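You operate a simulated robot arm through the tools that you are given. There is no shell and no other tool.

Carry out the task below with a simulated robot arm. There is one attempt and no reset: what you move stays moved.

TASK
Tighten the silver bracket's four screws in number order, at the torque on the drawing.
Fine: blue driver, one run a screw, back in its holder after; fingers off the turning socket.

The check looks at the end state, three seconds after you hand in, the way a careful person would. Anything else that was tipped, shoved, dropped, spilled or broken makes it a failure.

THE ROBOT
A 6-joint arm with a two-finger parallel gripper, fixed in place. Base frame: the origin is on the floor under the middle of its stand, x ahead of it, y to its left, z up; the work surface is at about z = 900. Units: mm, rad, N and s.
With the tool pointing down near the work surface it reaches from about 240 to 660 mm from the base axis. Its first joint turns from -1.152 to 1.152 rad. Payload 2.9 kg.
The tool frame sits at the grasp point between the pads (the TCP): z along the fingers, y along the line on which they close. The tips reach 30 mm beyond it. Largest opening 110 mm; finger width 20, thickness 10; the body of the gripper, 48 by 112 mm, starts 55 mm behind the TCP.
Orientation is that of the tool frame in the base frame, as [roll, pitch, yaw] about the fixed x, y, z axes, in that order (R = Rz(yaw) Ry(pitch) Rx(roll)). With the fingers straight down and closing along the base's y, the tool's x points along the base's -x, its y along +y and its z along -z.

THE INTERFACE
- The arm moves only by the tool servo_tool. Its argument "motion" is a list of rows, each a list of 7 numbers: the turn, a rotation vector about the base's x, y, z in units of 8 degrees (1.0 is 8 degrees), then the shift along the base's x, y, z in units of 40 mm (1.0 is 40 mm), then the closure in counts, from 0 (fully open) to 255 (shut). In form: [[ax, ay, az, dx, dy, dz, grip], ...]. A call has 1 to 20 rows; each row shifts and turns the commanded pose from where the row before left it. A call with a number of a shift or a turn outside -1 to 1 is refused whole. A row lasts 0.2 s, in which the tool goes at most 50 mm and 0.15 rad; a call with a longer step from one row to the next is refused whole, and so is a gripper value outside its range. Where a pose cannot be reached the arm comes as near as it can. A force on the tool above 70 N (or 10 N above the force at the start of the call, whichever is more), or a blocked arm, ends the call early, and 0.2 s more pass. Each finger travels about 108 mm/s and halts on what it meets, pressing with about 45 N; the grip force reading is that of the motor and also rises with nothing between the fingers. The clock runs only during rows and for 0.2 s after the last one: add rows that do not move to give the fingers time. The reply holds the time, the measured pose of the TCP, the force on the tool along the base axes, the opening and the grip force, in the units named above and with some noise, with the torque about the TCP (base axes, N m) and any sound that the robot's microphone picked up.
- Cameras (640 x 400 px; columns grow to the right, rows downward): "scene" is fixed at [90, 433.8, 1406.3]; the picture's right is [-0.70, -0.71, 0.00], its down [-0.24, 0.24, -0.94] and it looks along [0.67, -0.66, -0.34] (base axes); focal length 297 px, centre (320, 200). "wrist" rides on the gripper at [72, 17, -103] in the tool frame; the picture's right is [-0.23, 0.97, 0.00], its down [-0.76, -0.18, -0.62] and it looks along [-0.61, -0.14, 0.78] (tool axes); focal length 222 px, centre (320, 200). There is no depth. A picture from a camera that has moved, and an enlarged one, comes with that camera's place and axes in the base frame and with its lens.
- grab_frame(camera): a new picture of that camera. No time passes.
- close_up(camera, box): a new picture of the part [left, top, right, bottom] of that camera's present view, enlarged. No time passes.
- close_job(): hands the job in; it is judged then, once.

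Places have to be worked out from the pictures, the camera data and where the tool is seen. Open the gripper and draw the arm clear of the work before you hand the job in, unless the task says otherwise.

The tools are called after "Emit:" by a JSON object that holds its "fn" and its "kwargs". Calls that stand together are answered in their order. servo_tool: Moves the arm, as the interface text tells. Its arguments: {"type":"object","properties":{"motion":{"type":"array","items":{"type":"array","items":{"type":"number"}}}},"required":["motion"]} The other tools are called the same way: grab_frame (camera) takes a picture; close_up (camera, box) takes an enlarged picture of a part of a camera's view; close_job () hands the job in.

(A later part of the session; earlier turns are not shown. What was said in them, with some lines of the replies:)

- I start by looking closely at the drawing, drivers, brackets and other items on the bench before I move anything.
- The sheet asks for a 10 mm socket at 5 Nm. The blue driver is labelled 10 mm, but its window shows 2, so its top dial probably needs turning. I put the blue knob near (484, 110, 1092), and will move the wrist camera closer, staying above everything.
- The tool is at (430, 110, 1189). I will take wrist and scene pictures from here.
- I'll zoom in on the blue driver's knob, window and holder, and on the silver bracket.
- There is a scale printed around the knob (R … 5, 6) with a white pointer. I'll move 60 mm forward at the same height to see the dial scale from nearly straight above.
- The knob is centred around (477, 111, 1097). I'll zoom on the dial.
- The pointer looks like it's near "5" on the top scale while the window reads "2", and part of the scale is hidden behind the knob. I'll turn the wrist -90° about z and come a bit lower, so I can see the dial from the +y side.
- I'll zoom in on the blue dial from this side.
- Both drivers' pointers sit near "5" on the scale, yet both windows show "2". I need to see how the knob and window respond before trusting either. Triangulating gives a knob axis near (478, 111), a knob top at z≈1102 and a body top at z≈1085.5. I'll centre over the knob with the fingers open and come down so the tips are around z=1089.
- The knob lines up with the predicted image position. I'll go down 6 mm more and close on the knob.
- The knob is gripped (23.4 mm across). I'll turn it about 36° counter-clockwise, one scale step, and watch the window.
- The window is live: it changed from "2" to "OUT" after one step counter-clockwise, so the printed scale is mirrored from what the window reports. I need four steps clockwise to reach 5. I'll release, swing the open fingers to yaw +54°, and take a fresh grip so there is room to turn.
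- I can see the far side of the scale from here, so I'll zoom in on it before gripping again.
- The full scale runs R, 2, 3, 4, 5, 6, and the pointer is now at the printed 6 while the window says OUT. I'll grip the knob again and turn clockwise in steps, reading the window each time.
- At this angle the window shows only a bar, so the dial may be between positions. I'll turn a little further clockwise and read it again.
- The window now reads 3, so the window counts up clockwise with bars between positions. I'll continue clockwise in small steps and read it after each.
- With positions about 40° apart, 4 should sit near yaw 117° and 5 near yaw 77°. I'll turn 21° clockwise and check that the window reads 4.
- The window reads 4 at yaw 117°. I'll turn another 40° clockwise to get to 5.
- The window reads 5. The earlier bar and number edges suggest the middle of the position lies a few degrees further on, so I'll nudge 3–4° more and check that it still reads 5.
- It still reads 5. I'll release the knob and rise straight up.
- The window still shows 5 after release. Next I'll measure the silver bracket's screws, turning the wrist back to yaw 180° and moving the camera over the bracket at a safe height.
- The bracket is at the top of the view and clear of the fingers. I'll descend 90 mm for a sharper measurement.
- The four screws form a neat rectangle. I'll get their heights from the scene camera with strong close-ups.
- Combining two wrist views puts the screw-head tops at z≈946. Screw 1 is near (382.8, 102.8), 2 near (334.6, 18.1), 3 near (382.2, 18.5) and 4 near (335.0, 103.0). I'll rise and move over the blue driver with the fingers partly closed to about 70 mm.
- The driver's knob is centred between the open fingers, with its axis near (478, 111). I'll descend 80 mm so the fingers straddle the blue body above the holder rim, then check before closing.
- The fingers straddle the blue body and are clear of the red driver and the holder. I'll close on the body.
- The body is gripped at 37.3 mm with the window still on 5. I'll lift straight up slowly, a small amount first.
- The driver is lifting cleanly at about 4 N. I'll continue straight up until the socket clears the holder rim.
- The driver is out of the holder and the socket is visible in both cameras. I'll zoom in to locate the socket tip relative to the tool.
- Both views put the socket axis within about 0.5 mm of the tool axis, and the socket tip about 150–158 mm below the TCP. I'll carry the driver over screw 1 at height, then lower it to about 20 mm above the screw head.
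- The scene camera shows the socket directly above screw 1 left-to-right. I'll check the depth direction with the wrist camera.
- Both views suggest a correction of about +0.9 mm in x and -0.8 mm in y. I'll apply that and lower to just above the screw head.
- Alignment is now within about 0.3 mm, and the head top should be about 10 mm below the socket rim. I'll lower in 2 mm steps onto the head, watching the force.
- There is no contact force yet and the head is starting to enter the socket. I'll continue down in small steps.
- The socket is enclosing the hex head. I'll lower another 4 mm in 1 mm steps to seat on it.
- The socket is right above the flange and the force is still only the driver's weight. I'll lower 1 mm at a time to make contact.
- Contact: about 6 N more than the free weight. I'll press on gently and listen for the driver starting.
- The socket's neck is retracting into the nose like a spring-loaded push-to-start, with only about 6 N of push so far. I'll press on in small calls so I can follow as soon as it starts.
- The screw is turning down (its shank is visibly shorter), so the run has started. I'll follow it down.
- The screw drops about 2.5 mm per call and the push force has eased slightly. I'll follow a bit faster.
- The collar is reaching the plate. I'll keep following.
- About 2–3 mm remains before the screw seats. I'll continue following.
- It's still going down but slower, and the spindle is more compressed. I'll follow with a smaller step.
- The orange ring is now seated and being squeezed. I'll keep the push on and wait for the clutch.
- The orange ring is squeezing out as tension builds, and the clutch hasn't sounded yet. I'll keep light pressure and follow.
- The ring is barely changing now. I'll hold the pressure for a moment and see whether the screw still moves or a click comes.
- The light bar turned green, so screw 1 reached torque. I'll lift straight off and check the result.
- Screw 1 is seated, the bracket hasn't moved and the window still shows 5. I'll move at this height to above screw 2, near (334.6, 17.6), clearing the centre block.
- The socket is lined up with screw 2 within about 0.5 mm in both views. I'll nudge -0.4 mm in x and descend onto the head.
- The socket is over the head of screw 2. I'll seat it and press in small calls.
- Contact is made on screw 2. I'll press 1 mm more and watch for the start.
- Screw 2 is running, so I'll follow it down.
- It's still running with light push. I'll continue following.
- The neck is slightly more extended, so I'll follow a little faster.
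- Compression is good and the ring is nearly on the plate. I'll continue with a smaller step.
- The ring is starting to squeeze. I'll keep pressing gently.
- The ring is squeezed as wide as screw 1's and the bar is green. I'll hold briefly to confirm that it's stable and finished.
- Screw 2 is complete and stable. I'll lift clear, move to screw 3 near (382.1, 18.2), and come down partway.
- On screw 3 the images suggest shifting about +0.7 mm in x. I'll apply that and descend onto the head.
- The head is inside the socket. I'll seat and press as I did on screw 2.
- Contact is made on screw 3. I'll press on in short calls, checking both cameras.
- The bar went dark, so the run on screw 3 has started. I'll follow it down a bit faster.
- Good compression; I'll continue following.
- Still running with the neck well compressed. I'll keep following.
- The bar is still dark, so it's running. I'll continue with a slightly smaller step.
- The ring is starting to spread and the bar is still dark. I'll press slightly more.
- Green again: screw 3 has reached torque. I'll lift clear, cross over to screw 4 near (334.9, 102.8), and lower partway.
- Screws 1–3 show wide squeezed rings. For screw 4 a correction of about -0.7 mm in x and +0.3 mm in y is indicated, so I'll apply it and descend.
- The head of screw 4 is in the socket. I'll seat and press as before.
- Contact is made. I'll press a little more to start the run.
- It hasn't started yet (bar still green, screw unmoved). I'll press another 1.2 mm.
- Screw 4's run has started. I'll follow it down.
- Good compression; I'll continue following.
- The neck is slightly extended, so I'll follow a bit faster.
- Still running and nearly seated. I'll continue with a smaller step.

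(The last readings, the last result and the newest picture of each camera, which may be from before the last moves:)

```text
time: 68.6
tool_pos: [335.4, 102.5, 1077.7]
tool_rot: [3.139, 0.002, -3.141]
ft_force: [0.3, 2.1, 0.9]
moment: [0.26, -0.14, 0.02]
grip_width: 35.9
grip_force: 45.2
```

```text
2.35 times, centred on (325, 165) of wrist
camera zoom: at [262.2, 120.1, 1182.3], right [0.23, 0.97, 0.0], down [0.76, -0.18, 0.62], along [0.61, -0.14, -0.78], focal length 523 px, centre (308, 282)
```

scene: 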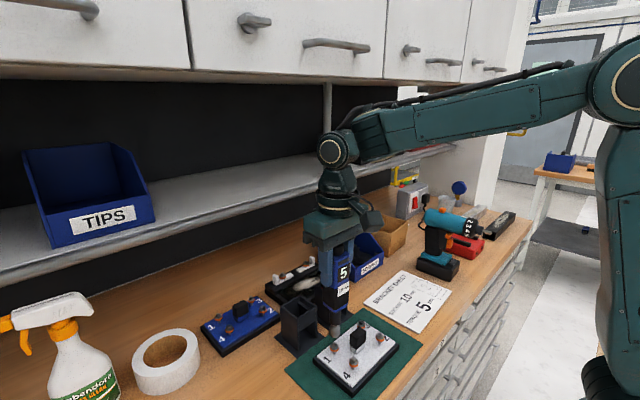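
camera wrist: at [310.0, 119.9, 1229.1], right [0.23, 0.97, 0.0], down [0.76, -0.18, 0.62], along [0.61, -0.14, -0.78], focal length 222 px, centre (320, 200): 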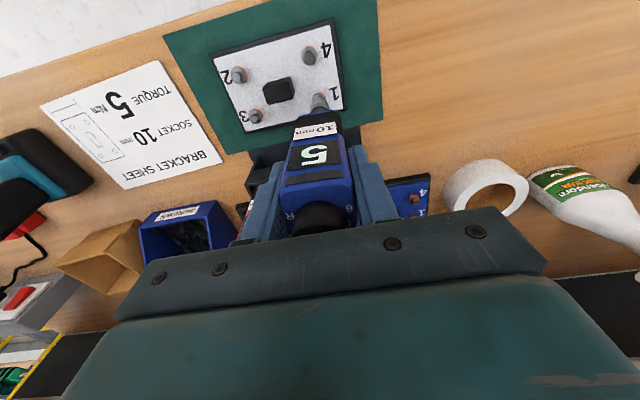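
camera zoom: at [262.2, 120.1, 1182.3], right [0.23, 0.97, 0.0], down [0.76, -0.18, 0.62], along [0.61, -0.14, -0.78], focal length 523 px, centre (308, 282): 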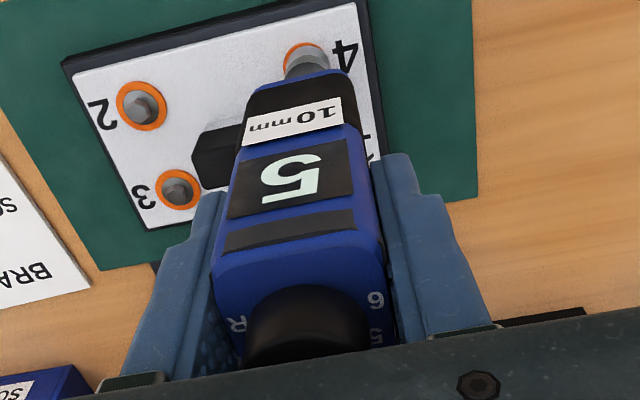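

The ring is squeezing and the bar is still dark. I'll press a little more.

Emit:
{"fn": "servo_tool", "kwargs": {"motion": [[0, 0, 0, 0, 0, -0.04, 255]]}}

Emit:
{"fn": "close_up", "kwargs": {"camera": "scene", "box": [330, 325, 380, 375]}}

Emit:
{"fn": "close_up", "kwargs": {"camera": "wrist", "box": [250, 80, 400, 250]}}

```text
time: 69.0
tool_pos: [336.2, 102.3, 1077.1]
tool_rot: [3.139, 0.002, -3.141]
ft_force: [-0.4, 2.7, 1.9]
moment: [0.31, -0.03, -0.01]
grip_width: 35.6
grip_force: 44.6
```

```text
8.00 times, centred on (355, 350) of scene
camera zoom: at [90.0, 433.8, 1406.2], right [-0.7, -0.71, 0.0], down [-0.24, 0.24, -0.94], along [0.67, -0.66, -0.34], focal length 2378 px, centre (40, -1000)
```

zoom: 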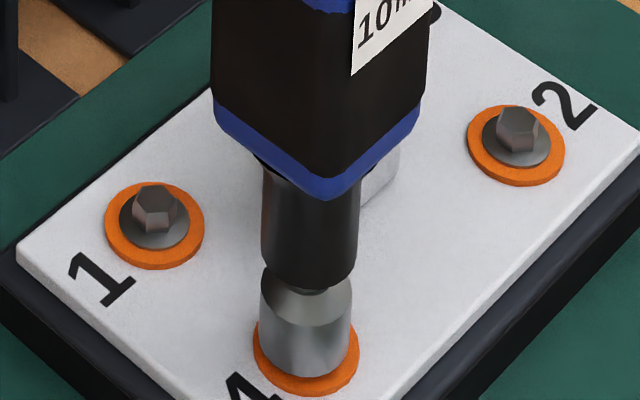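

```text
2.35 times, centred on (325, 165) of wrist
camera zoom: at [262.3, 120.1, 1180.6], right [0.23, 0.97, 0.0], down [0.76, -0.18, 0.62], along [0.61, -0.14, -0.78], focal length 523 px, centre (308, 282)
```

zoom: 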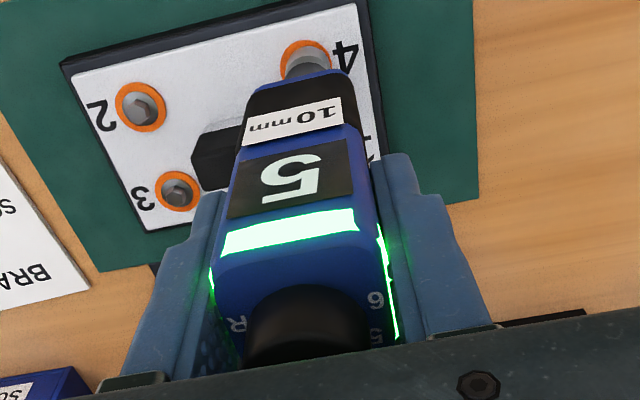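

All four screws are done, with green showing on the last one. I'll lift clear and carry the driver back to above its holder at the pose it came out of, (478.0, 110.8).

Emit:
{"fn": "servo_tool", "kwargs": {"motion": [[0, 0, 0, 0, 0, 0.25, 255], [0, 0, 0, 0, 0, 0.45, 255], [0, 0, 0, 0, 0, 0.5, 255], [0, 0, 0, 0, 0, 0.5, 255], [0, 0, 0, 0, 0, 0.5, 255], [0, 0, 0, 0, 0, 0.5, 255], [0, 0, 0, 0.7185, 0.0385, 0, 255], [0, 0, 0, 0.7185, 0.0385, 0, 255], [0, 0, 0, 0.7185, 0.0385, 0, 255], [0, 0, 0, 0.7185, 0.0385, 0, 255], [0, 0, 0, 0.7185, 0.0385, 0, 255], [0, 0, 0, 0, 0, 0, 255], [0, 0, 0, 0, 0, 0, 255]]}}

Emit:
{"fn": "close_up", "kwargs": {"camera": "wrist", "box": [290, 80, 350, 140]}}

Emit:
{"fn": "close_up", "kwargs": {"camera": "scene", "box": [270, 220, 340, 350]}}

Emit:
{"fn": "close_up", "kwargs": {"camera": "scene", "box": [310, 310, 400, 390]}}

```text
time: 71.8
tool_pos: [480.6, 109.5, 1184.0]
tool_rot: [3.141, 0.0, -3.141]
ft_force: [0.4, -0.3, -4.0]
moment: [-0.01, 0.04, 0.0]
grip_width: 35.8
grip_force: 45.1
```

```text
6.67 times, centred on (320, 110) of wrist
camera zoom: at [406.0, 127.5, 1287.9], right [0.23, 0.97, 0.0], down [0.76, -0.18, 0.62], along [0.61, -0.14, -0.78], focal length 1481 px, centre (320, 800)
```

zoom: 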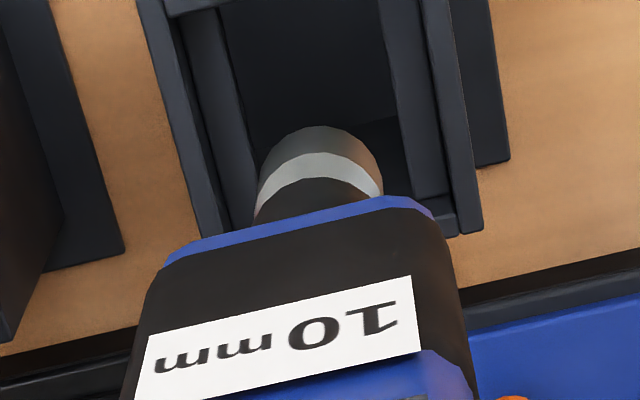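

```text
3.08 times, centred on (305, 285) of scene
camera zoom: at [90.1, 433.8, 1406.2], right [-0.7, -0.71, 0.0], down [-0.24, 0.24, -0.94], along [0.67, -0.66, -0.34], focal length 915 px, centre (366, -62)
```

zoom: 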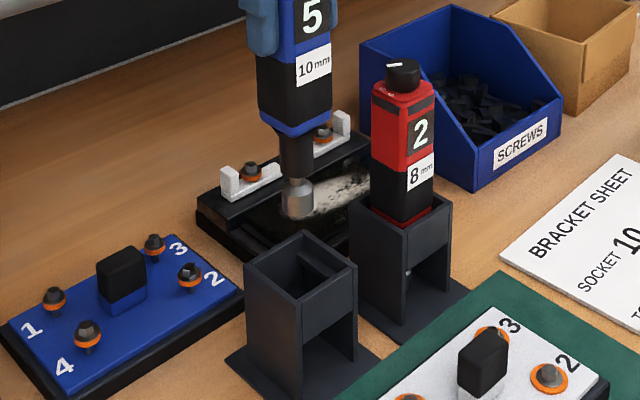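

```text
5.00 times, centred on (355, 350) of scene
camera zoom: at [90.1, 433.8, 1406.2], right [-0.7, -0.71, 0.0], down [-0.24, 0.24, -0.94], along [0.67, -0.66, -0.34], focal length 1487 px, centre (145, -550)
```

zoom: 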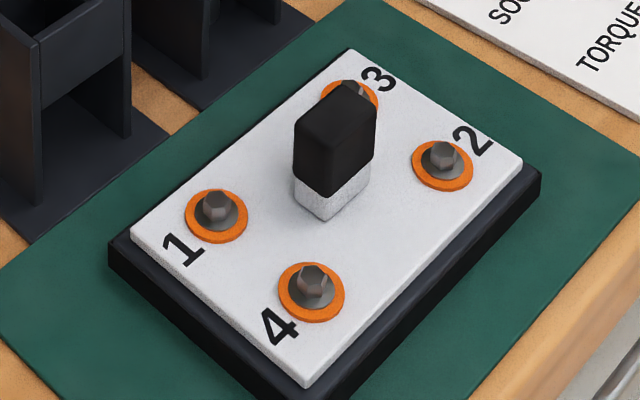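

All four orange rings are evenly squeezed out. The driver's label edge is tilted slightly compared with when it came out, so it seems to have turned a few degrees in the grip. I'll measure the driver against the holder orientation before inserting.

Emit:
{"fn": "close_up", "kwargs": {"camera": "wrist", "box": [270, 50, 370, 120]}}

Emit:
{"fn": "close_up", "kwargs": {"camera": "wrist", "box": [270, 110, 370, 180]}}

Emit:
{"fn": "close_up", "kwargs": {"camera": "wrist", "box": [270, 170, 370, 240]}}

Emit:
{"fn": "close_up", "kwargs": {"camera": "scene", "box": [275, 290, 335, 345]}}

```text
5.71 times, centred on (320, 85) of wrist
camera zoom: at [406.0, 127.5, 1287.9], right [0.23, 0.97, 0.0], down [0.76, -0.18, 0.62], along [0.61, -0.14, -0.78], focal length 1269 px, centre (320, 857)
```

zoom: 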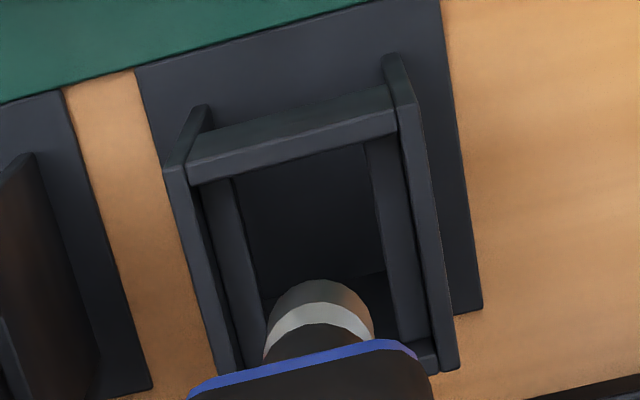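

```text
5.71 times, centred on (320, 145) of wrist
camera zoom: at [406.0, 127.5, 1287.9], right [0.23, 0.97, 0.0], down [0.76, -0.18, 0.62], along [0.61, -0.14, -0.78], focal length 1269 px, centre (320, 514)
```

zoom: 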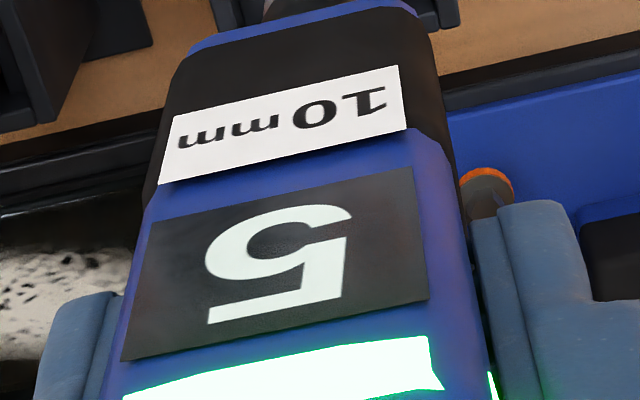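

```text
5.71 times, centred on (320, 205) of wrist
camera zoom: at [406.0, 127.5, 1287.9], right [0.23, 0.97, 0.0], down [0.76, -0.18, 0.62], along [0.61, -0.14, -0.78], focal length 1269 px, centre (320, 171)
```

zoom: 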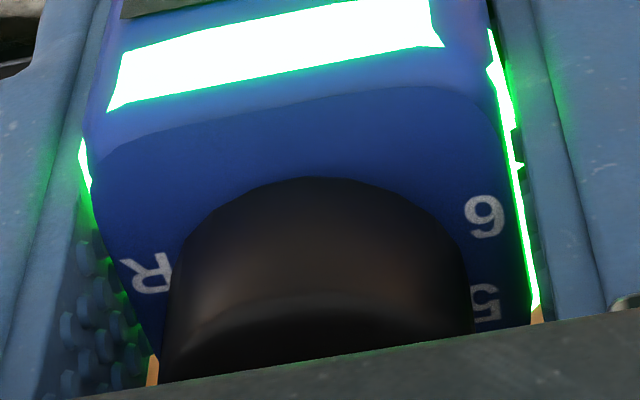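

```text
7.27 times, centred on (305, 318) of scene
camera zoom: at [90.1, 433.8, 1406.2], right [-0.7, -0.71, 0.0], down [-0.24, 0.24, -0.94], along [0.67, -0.66, -0.34], focal length 2162 px, centre (429, -654)
```

zoom: 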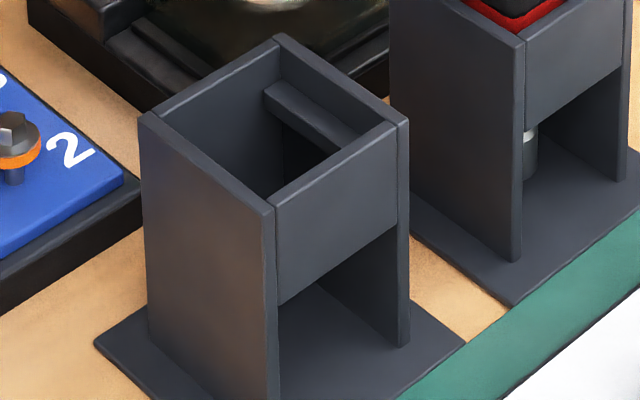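

The holder and the driver are now both square to the base within about 1°. The earlier tilt was only play in the holder from turning the knob. The holder's inside is centred near (477, 110.8) and the tool is at (478.0, 110.5). I'll lower the socket into the holder and check before the body enters.

Emit:
{"fn": "servo_tool", "kwargs": {"motion": [[0, 0, 0, 0, 0.0075, -0.4, 255], [0, 0, 0, 0, 0, -0.4, 255], [0, 0, 0, 0, 0, -0.4, 255], [0, 0, 0, 0, 0, -0.4, 255], [0, 0, 0, 0, 0, -0.4, 255], [0, 0, 0, 0, 0, 0, 255], [0, 0, 0, 0, 0, 0, 255]]}}

Emit:
{"fn": "close_up", "kwargs": {"camera": "scene", "box": [265, 250, 345, 350]}}

Emit:
{"fn": "close_up", "kwargs": {"camera": "wrist", "box": [270, 70, 370, 140]}}

```text
time: 73.4
tool_pos: [479.2, 110.3, 1104.7]
tool_rot: [3.141, -0.001, 3.141]
ft_force: [0.4, -0.2, -4.5]
moment: [-0.03, -0.01, 0.0]
grip_width: 35.9
grip_force: 44.9
```

```text
4.00 times, centred on (305, 300) of scene
camera zoom: at [90.1, 433.8, 1406.2], right [-0.7, -0.71, 0.0], down [-0.24, 0.24, -0.94], along [0.67, -0.66, -0.34], focal length 1189 px, centre (380, -200)
```

zoom: 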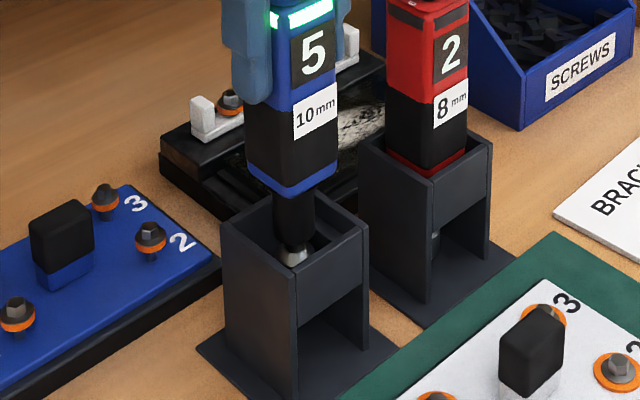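

```text
5.71 times, centred on (320, 105) of wrist
camera zoom: at [405.9, 127.6, 1207.5], right [0.23, 0.97, 0.0], down [0.76, -0.18, 0.62], along [0.61, -0.14, -0.78], focal length 1269 px, centre (320, 743)
```

zoom: 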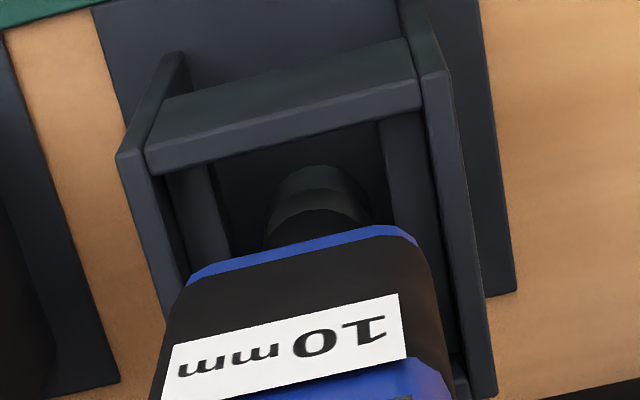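

The socket is inside and the body is centred over the opening with about 3 mm to spare each side. I'll continue lowering, slower near the end.

Emit:
{"fn": "servo_tool", "kwargs": {"motion": [[0, 0, 0, 0, 0, -0.15, 255], [0, 0, 0, 0, 0, -0.15, 255], [0, 0, 0, 0, 0, -0.15, 255], [0, 0, 0, 0, 0, -0.15, 255], [0, 0, 0, 0, 0, -0.15, 255], [0, 0, 0, 0, 0, -0.15, 255], [0, 0, 0, 0, 0, 0, 255]]}}

Emit:
{"fn": "close_up", "kwargs": {"camera": "scene", "box": [265, 250, 345, 350]}}

Emit:
{"fn": "close_up", "kwargs": {"camera": "wrist", "box": [270, 70, 370, 140]}}

```text
time: 75.0
tool_pos: [478.4, 110.0, 1067.1]
tool_rot: [3.14, 0.0, 3.14]
ft_force: [0.0, -0.1, -4.3]
moment: [0.01, 0.0, 0.03]
grip_width: 36.0
grip_force: 45.2
```

```text
4.00 times, centred on (305, 300) of scene
camera zoom: at [90.1, 433.8, 1406.2], right [-0.7, -0.71, 0.0], down [-0.24, 0.24, -0.94], along [0.67, -0.66, -0.34], focal length 1189 px, centre (380, -200)
```

zoom: 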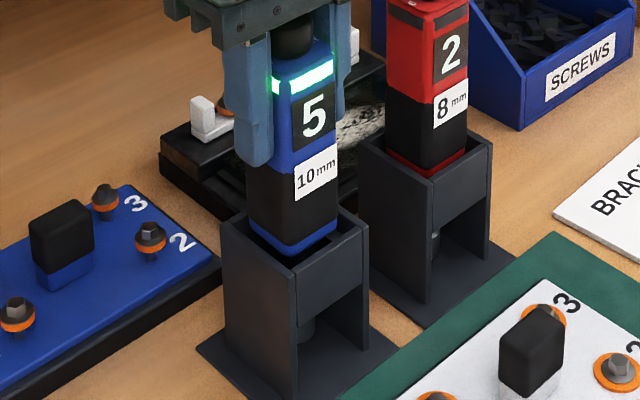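

```text
5.71 times, centred on (320, 105) of wrist
camera zoom: at [406.0, 128.0, 1172.0], right [0.23, 0.97, 0.0], down [0.76, -0.18, 0.62], along [0.61, -0.14, -0.78], focal length 1269 px, centre (320, 743)
```

zoom: 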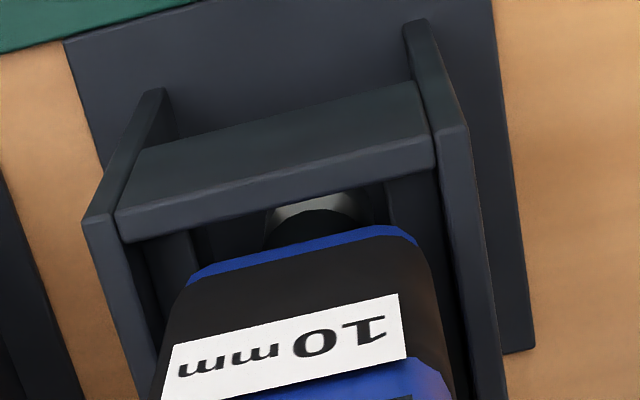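

The body is sliding into the opening freely. About 8 mm remains, so I'll lower in 2 mm steps and watch for seating.

Emit:
{"fn": "servo_tool", "kwargs": {"motion": [[0, 0, 0, 0, 0, -0.05, 255], [0, 0, 0, 0, 0, -0.05, 255], [0, 0, 0, 0, 0, -0.05, 255], [0, 0, 0, 0, 0, -0.03, 255], [0, 0, 0, 0, 0, 0, 255]]}}

Emit:
{"fn": "close_up", "kwargs": {"camera": "scene", "box": [265, 250, 345, 350]}}

```text
time: 76.2
tool_pos: [479.3, 110.5, 1060.4]
tool_rot: [3.139, -0.001, 3.141]
ft_force: [0.0, 0.4, -4.3]
moment: [0.03, -0.01, 0.01]
grip_width: 35.9
grip_force: 44.9
```

```text
4.00 times, centred on (305, 300) of scene
camera zoom: at [90.1, 433.8, 1406.2], right [-0.7, -0.71, 0.0], down [-0.24, 0.24, -0.94], along [0.67, -0.66, -0.34], focal length 1189 px, centre (380, -200)
```

zoom: 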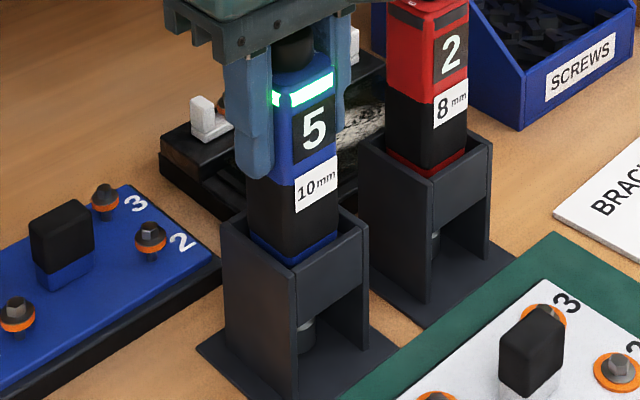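

The weight is still on the gripper, so it isn't seated yet. I'll continue down 1 mm at a time.

Emit:
{"fn": "servo_tool", "kwargs": {"motion": [[0, 0, 0, 0, 0, -0.025, 255], [0, 0, 0, 0, 0, 0, 255]]}}

```text
time: 76.8
tool_pos: [478.6, 112.0, 1059.5]
tool_rot: [3.139, 0.001, 3.142]
ft_force: [-0.1, -0.2, -4.3]
moment: [0.03, 0.0, 0.01]
grip_width: 35.7
grip_force: 45.1
```

It's still hanging, so down another 1 mm.

Emit:
{"fn": "servo_tool", "kwargs": {"motion": [[0, 0, 0, 0, 0, -0.025, 255], [0, 0, 0, 0, 0, 0, 255]]}}

Emit:
{"fn": "close_up", "kwargs": {"camera": "scene", "box": [275, 280, 335, 350]}}

```text
time: 77.4
tool_pos: [479.3, 111.1, 1059.1]
tool_rot: [3.141, 0.002, 3.141]
ft_force: [0.4, 0.2, -2.2]
moment: [-0.05, 0.01, -0.01]
grip_width: 35.8
grip_force: 45.0
```

```text
5.71 times, centred on (305, 315) of scene
camera zoom: at [90.1, 433.8, 1406.3], right [-0.7, -0.71, 0.0], down [-0.24, 0.24, -0.94], along [0.67, -0.66, -0.34], focal length 1699 px, centre (406, -457)
```

zoom: 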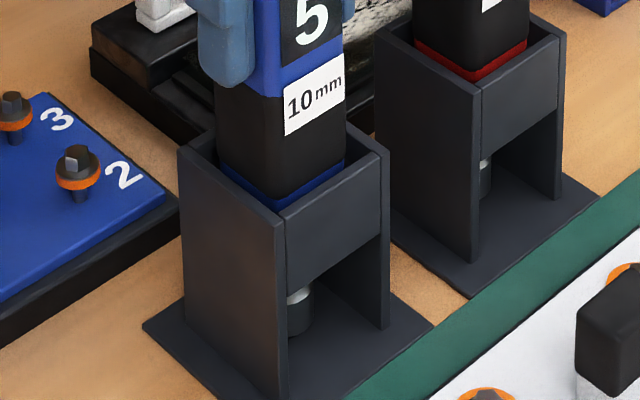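

The load is coming off, so the driver is touching its seat. I'll go down a fraction more until the weight is carried by the holder.

Emit:
{"fn": "servo_tool", "kwargs": {"motion": [[0, 0, 0, 0, 0, -0.015, 255], [0, 0, 0, 0, 0, 0, 255]]}}

```text
time: 78.0
tool_pos: [479.5, 111.3, 1060.9]
tool_rot: [3.138, 0.002, 3.141]
ft_force: [-1.2, -0.7, 7.9]
moment: [-0.29, 0.4, -0.04]
grip_width: 35.5
grip_force: 45.4
```

It's firmly seated (about 12 N taken by the holder). I'll ease off slightly and open the fingers to 70 mm.

Emit:
{"fn": "servo_tool", "kwargs": {"motion": [[0, 0, 0, 0, 0, 0.01, 255], [0, 0, 0, 0, 0, 0, 200], [0, 0, 0, 0, 0, 0, 150], [0, 0, 0, 0, 0, 0, 93], [0, 0, 0, 0, 0, 0, 93], [0, 0, 0, 0, 0, 0, 93]]}}

Emit:
{"fn": "close_up", "kwargs": {"camera": "scene", "box": [265, 230, 345, 350]}}

Emit:
{"fn": "grab_frame", "kwargs": {"camera": "wrist"}}

```text
time: 79.4
tool_pos: [479.6, 110.9, 1059.4]
tool_rot: [3.141, 0.004, 3.14]
ft_force: [-0.5, -0.3, -0.1]
moment: [0.0, 0.0, 0.01]
grip_width: 69.8
grip_force: 0.0
```

```text
3.33 times, centred on (305, 290) of scene
camera zoom: at [90.0, 433.8, 1406.3], right [-0.7, -0.71, 0.0], down [-0.24, 0.24, -0.94], along [0.67, -0.66, -0.34], focal length 991 px, centre (370, -100)
```

zoom: 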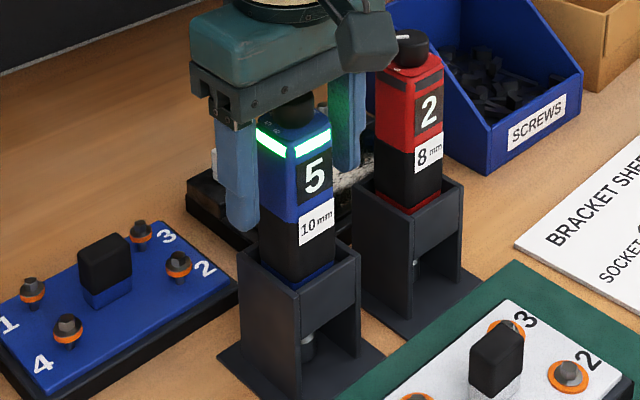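

```text
taken
camera wrist: at [405.6, 128.1, 1163.2], right [0.23, 0.97, 0.0], down [0.76, -0.18, 0.62], along [0.61, -0.14, -0.78], focal length 222 px, centre (320, 200)
```

wrist: 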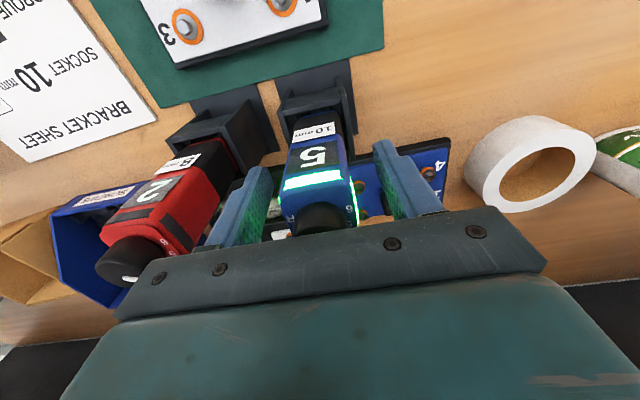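

The driver is standing upright in its holder and the fingers are clear of it. I'll rise straight up, then draw back to the starting area with the gripper fully open.

Emit:
{"fn": "servo_tool", "kwargs": {"motion": [[0, 0, 0, 0, 0, 0.25, 93], [0, 0, 0, 0, 0, 0.6, 93], [0, 0, 0, 0, 0, 0.8, 93], [0, 0, 0, 0, 0, 0.8, 93], [0, 0, 0, 0, 0, 0.8, 93], [0, 0, 0, -0.68, 0.1, 0.67, 0], [0, 0, 0, -0.68, 0.1, 0.67, 0], [0, 0, 0, -0.68, 0.1, 0.67, 0], [0, 0, 0, -0.68, 0.1, 0.67, 0], [0, 0, 0, -0.68, 0.1, 0.67, 0], [0, 0, 0, 0, 0, 0, 0], [0, 0, 0, 0, 0, 0, 0]]}}

Emit:
{"fn": "grab_frame", "kwargs": {"camera": "scene"}}

Emit:
{"fn": "grab_frame", "kwargs": {"camera": "wrist"}}

Emit:
{"fn": "close_up", "kwargs": {"camera": "scene", "box": [260, 230, 420, 400]}}

```text
time: 82.0
tool_pos: [344.2, 131.2, 1323.1]
tool_rot: [3.139, 0.002, -3.139]
ft_force: [-0.2, -0.1, -0.1]
moment: [-0.02, 0.0, 0.0]
grip_width: 109.9
grip_force: 0.1
```

```text
taken
```

scene: 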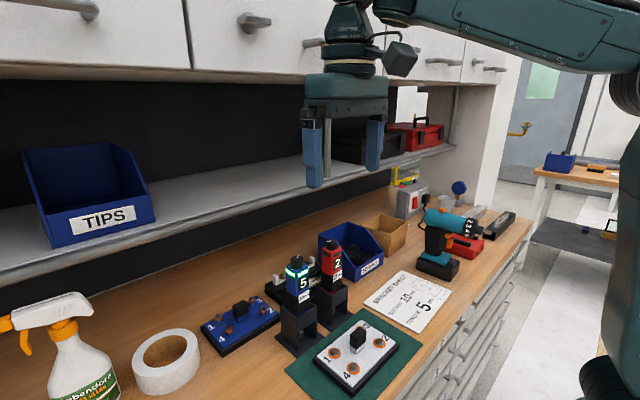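

```text
taken
camera wrist: at [270.2, 148.2, 1426.9], right [0.23, 0.97, 0.0], down [0.76, -0.18, 0.62], along [0.61, -0.14, -0.78], focal length 222 px, centre (320, 200)
```

wrist: 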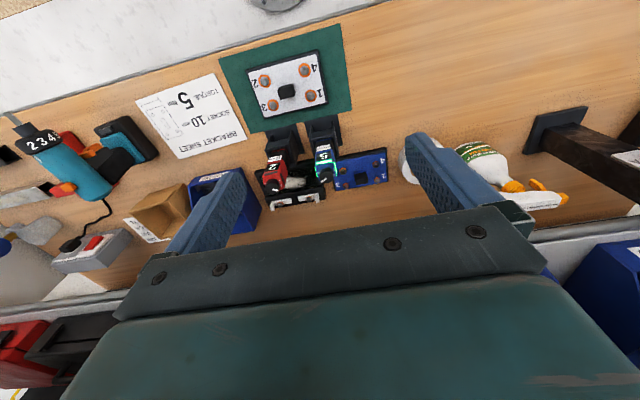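

```text
2.35 times, centred on (340, 315) of scene
camera zoom: at [90.0, 433.8, 1406.3], right [-0.7, -0.71, 0.0], down [-0.24, 0.24, -0.94], along [0.67, -0.66, -0.34], focal length 700 px, centre (273, -71)
```

zoom: 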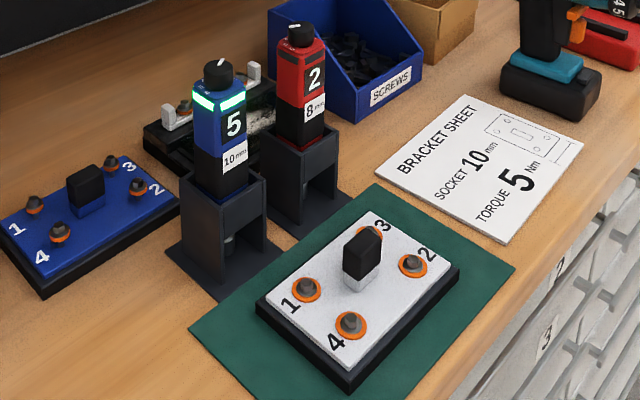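

The blue driver is back in its holder at its original height. All four silver-bracket screws are seated with matching squeezed rings, nothing else has moved, and the arm is clear with the gripper open. I'm handing the job in.

Emit:
{"fn": "close_job", "kwargs": {}}

```text
The job is handed in.
```

I tightened the silver bracket's four screws in order 1, 2, 3, 4 with the blue 10 mm driver set to 5 Nm. Each took one run. The driver's light bar was green after every screw, and all four orange rings squeezed out to about the same width. The job is handed in; I haven't seen the check's result.

- **Torque setting:** The driver was set to 2 at the start, so I turned its dial until the window read 5. The numbers printed around the dial run the opposite way to the window. I went by the window, because it changed as the dial turned. If the printed scale is the correct one, the screws were tightened at 2 instead.
- **Driver:** It is back upright in its holder at the height it started from, still set to 5. The fingers only touched the dial and the body, never the socket.
- **Rest of the bench:** Nothing else looks moved in the last pictures. The gripper is open and the arm is clear of the work.
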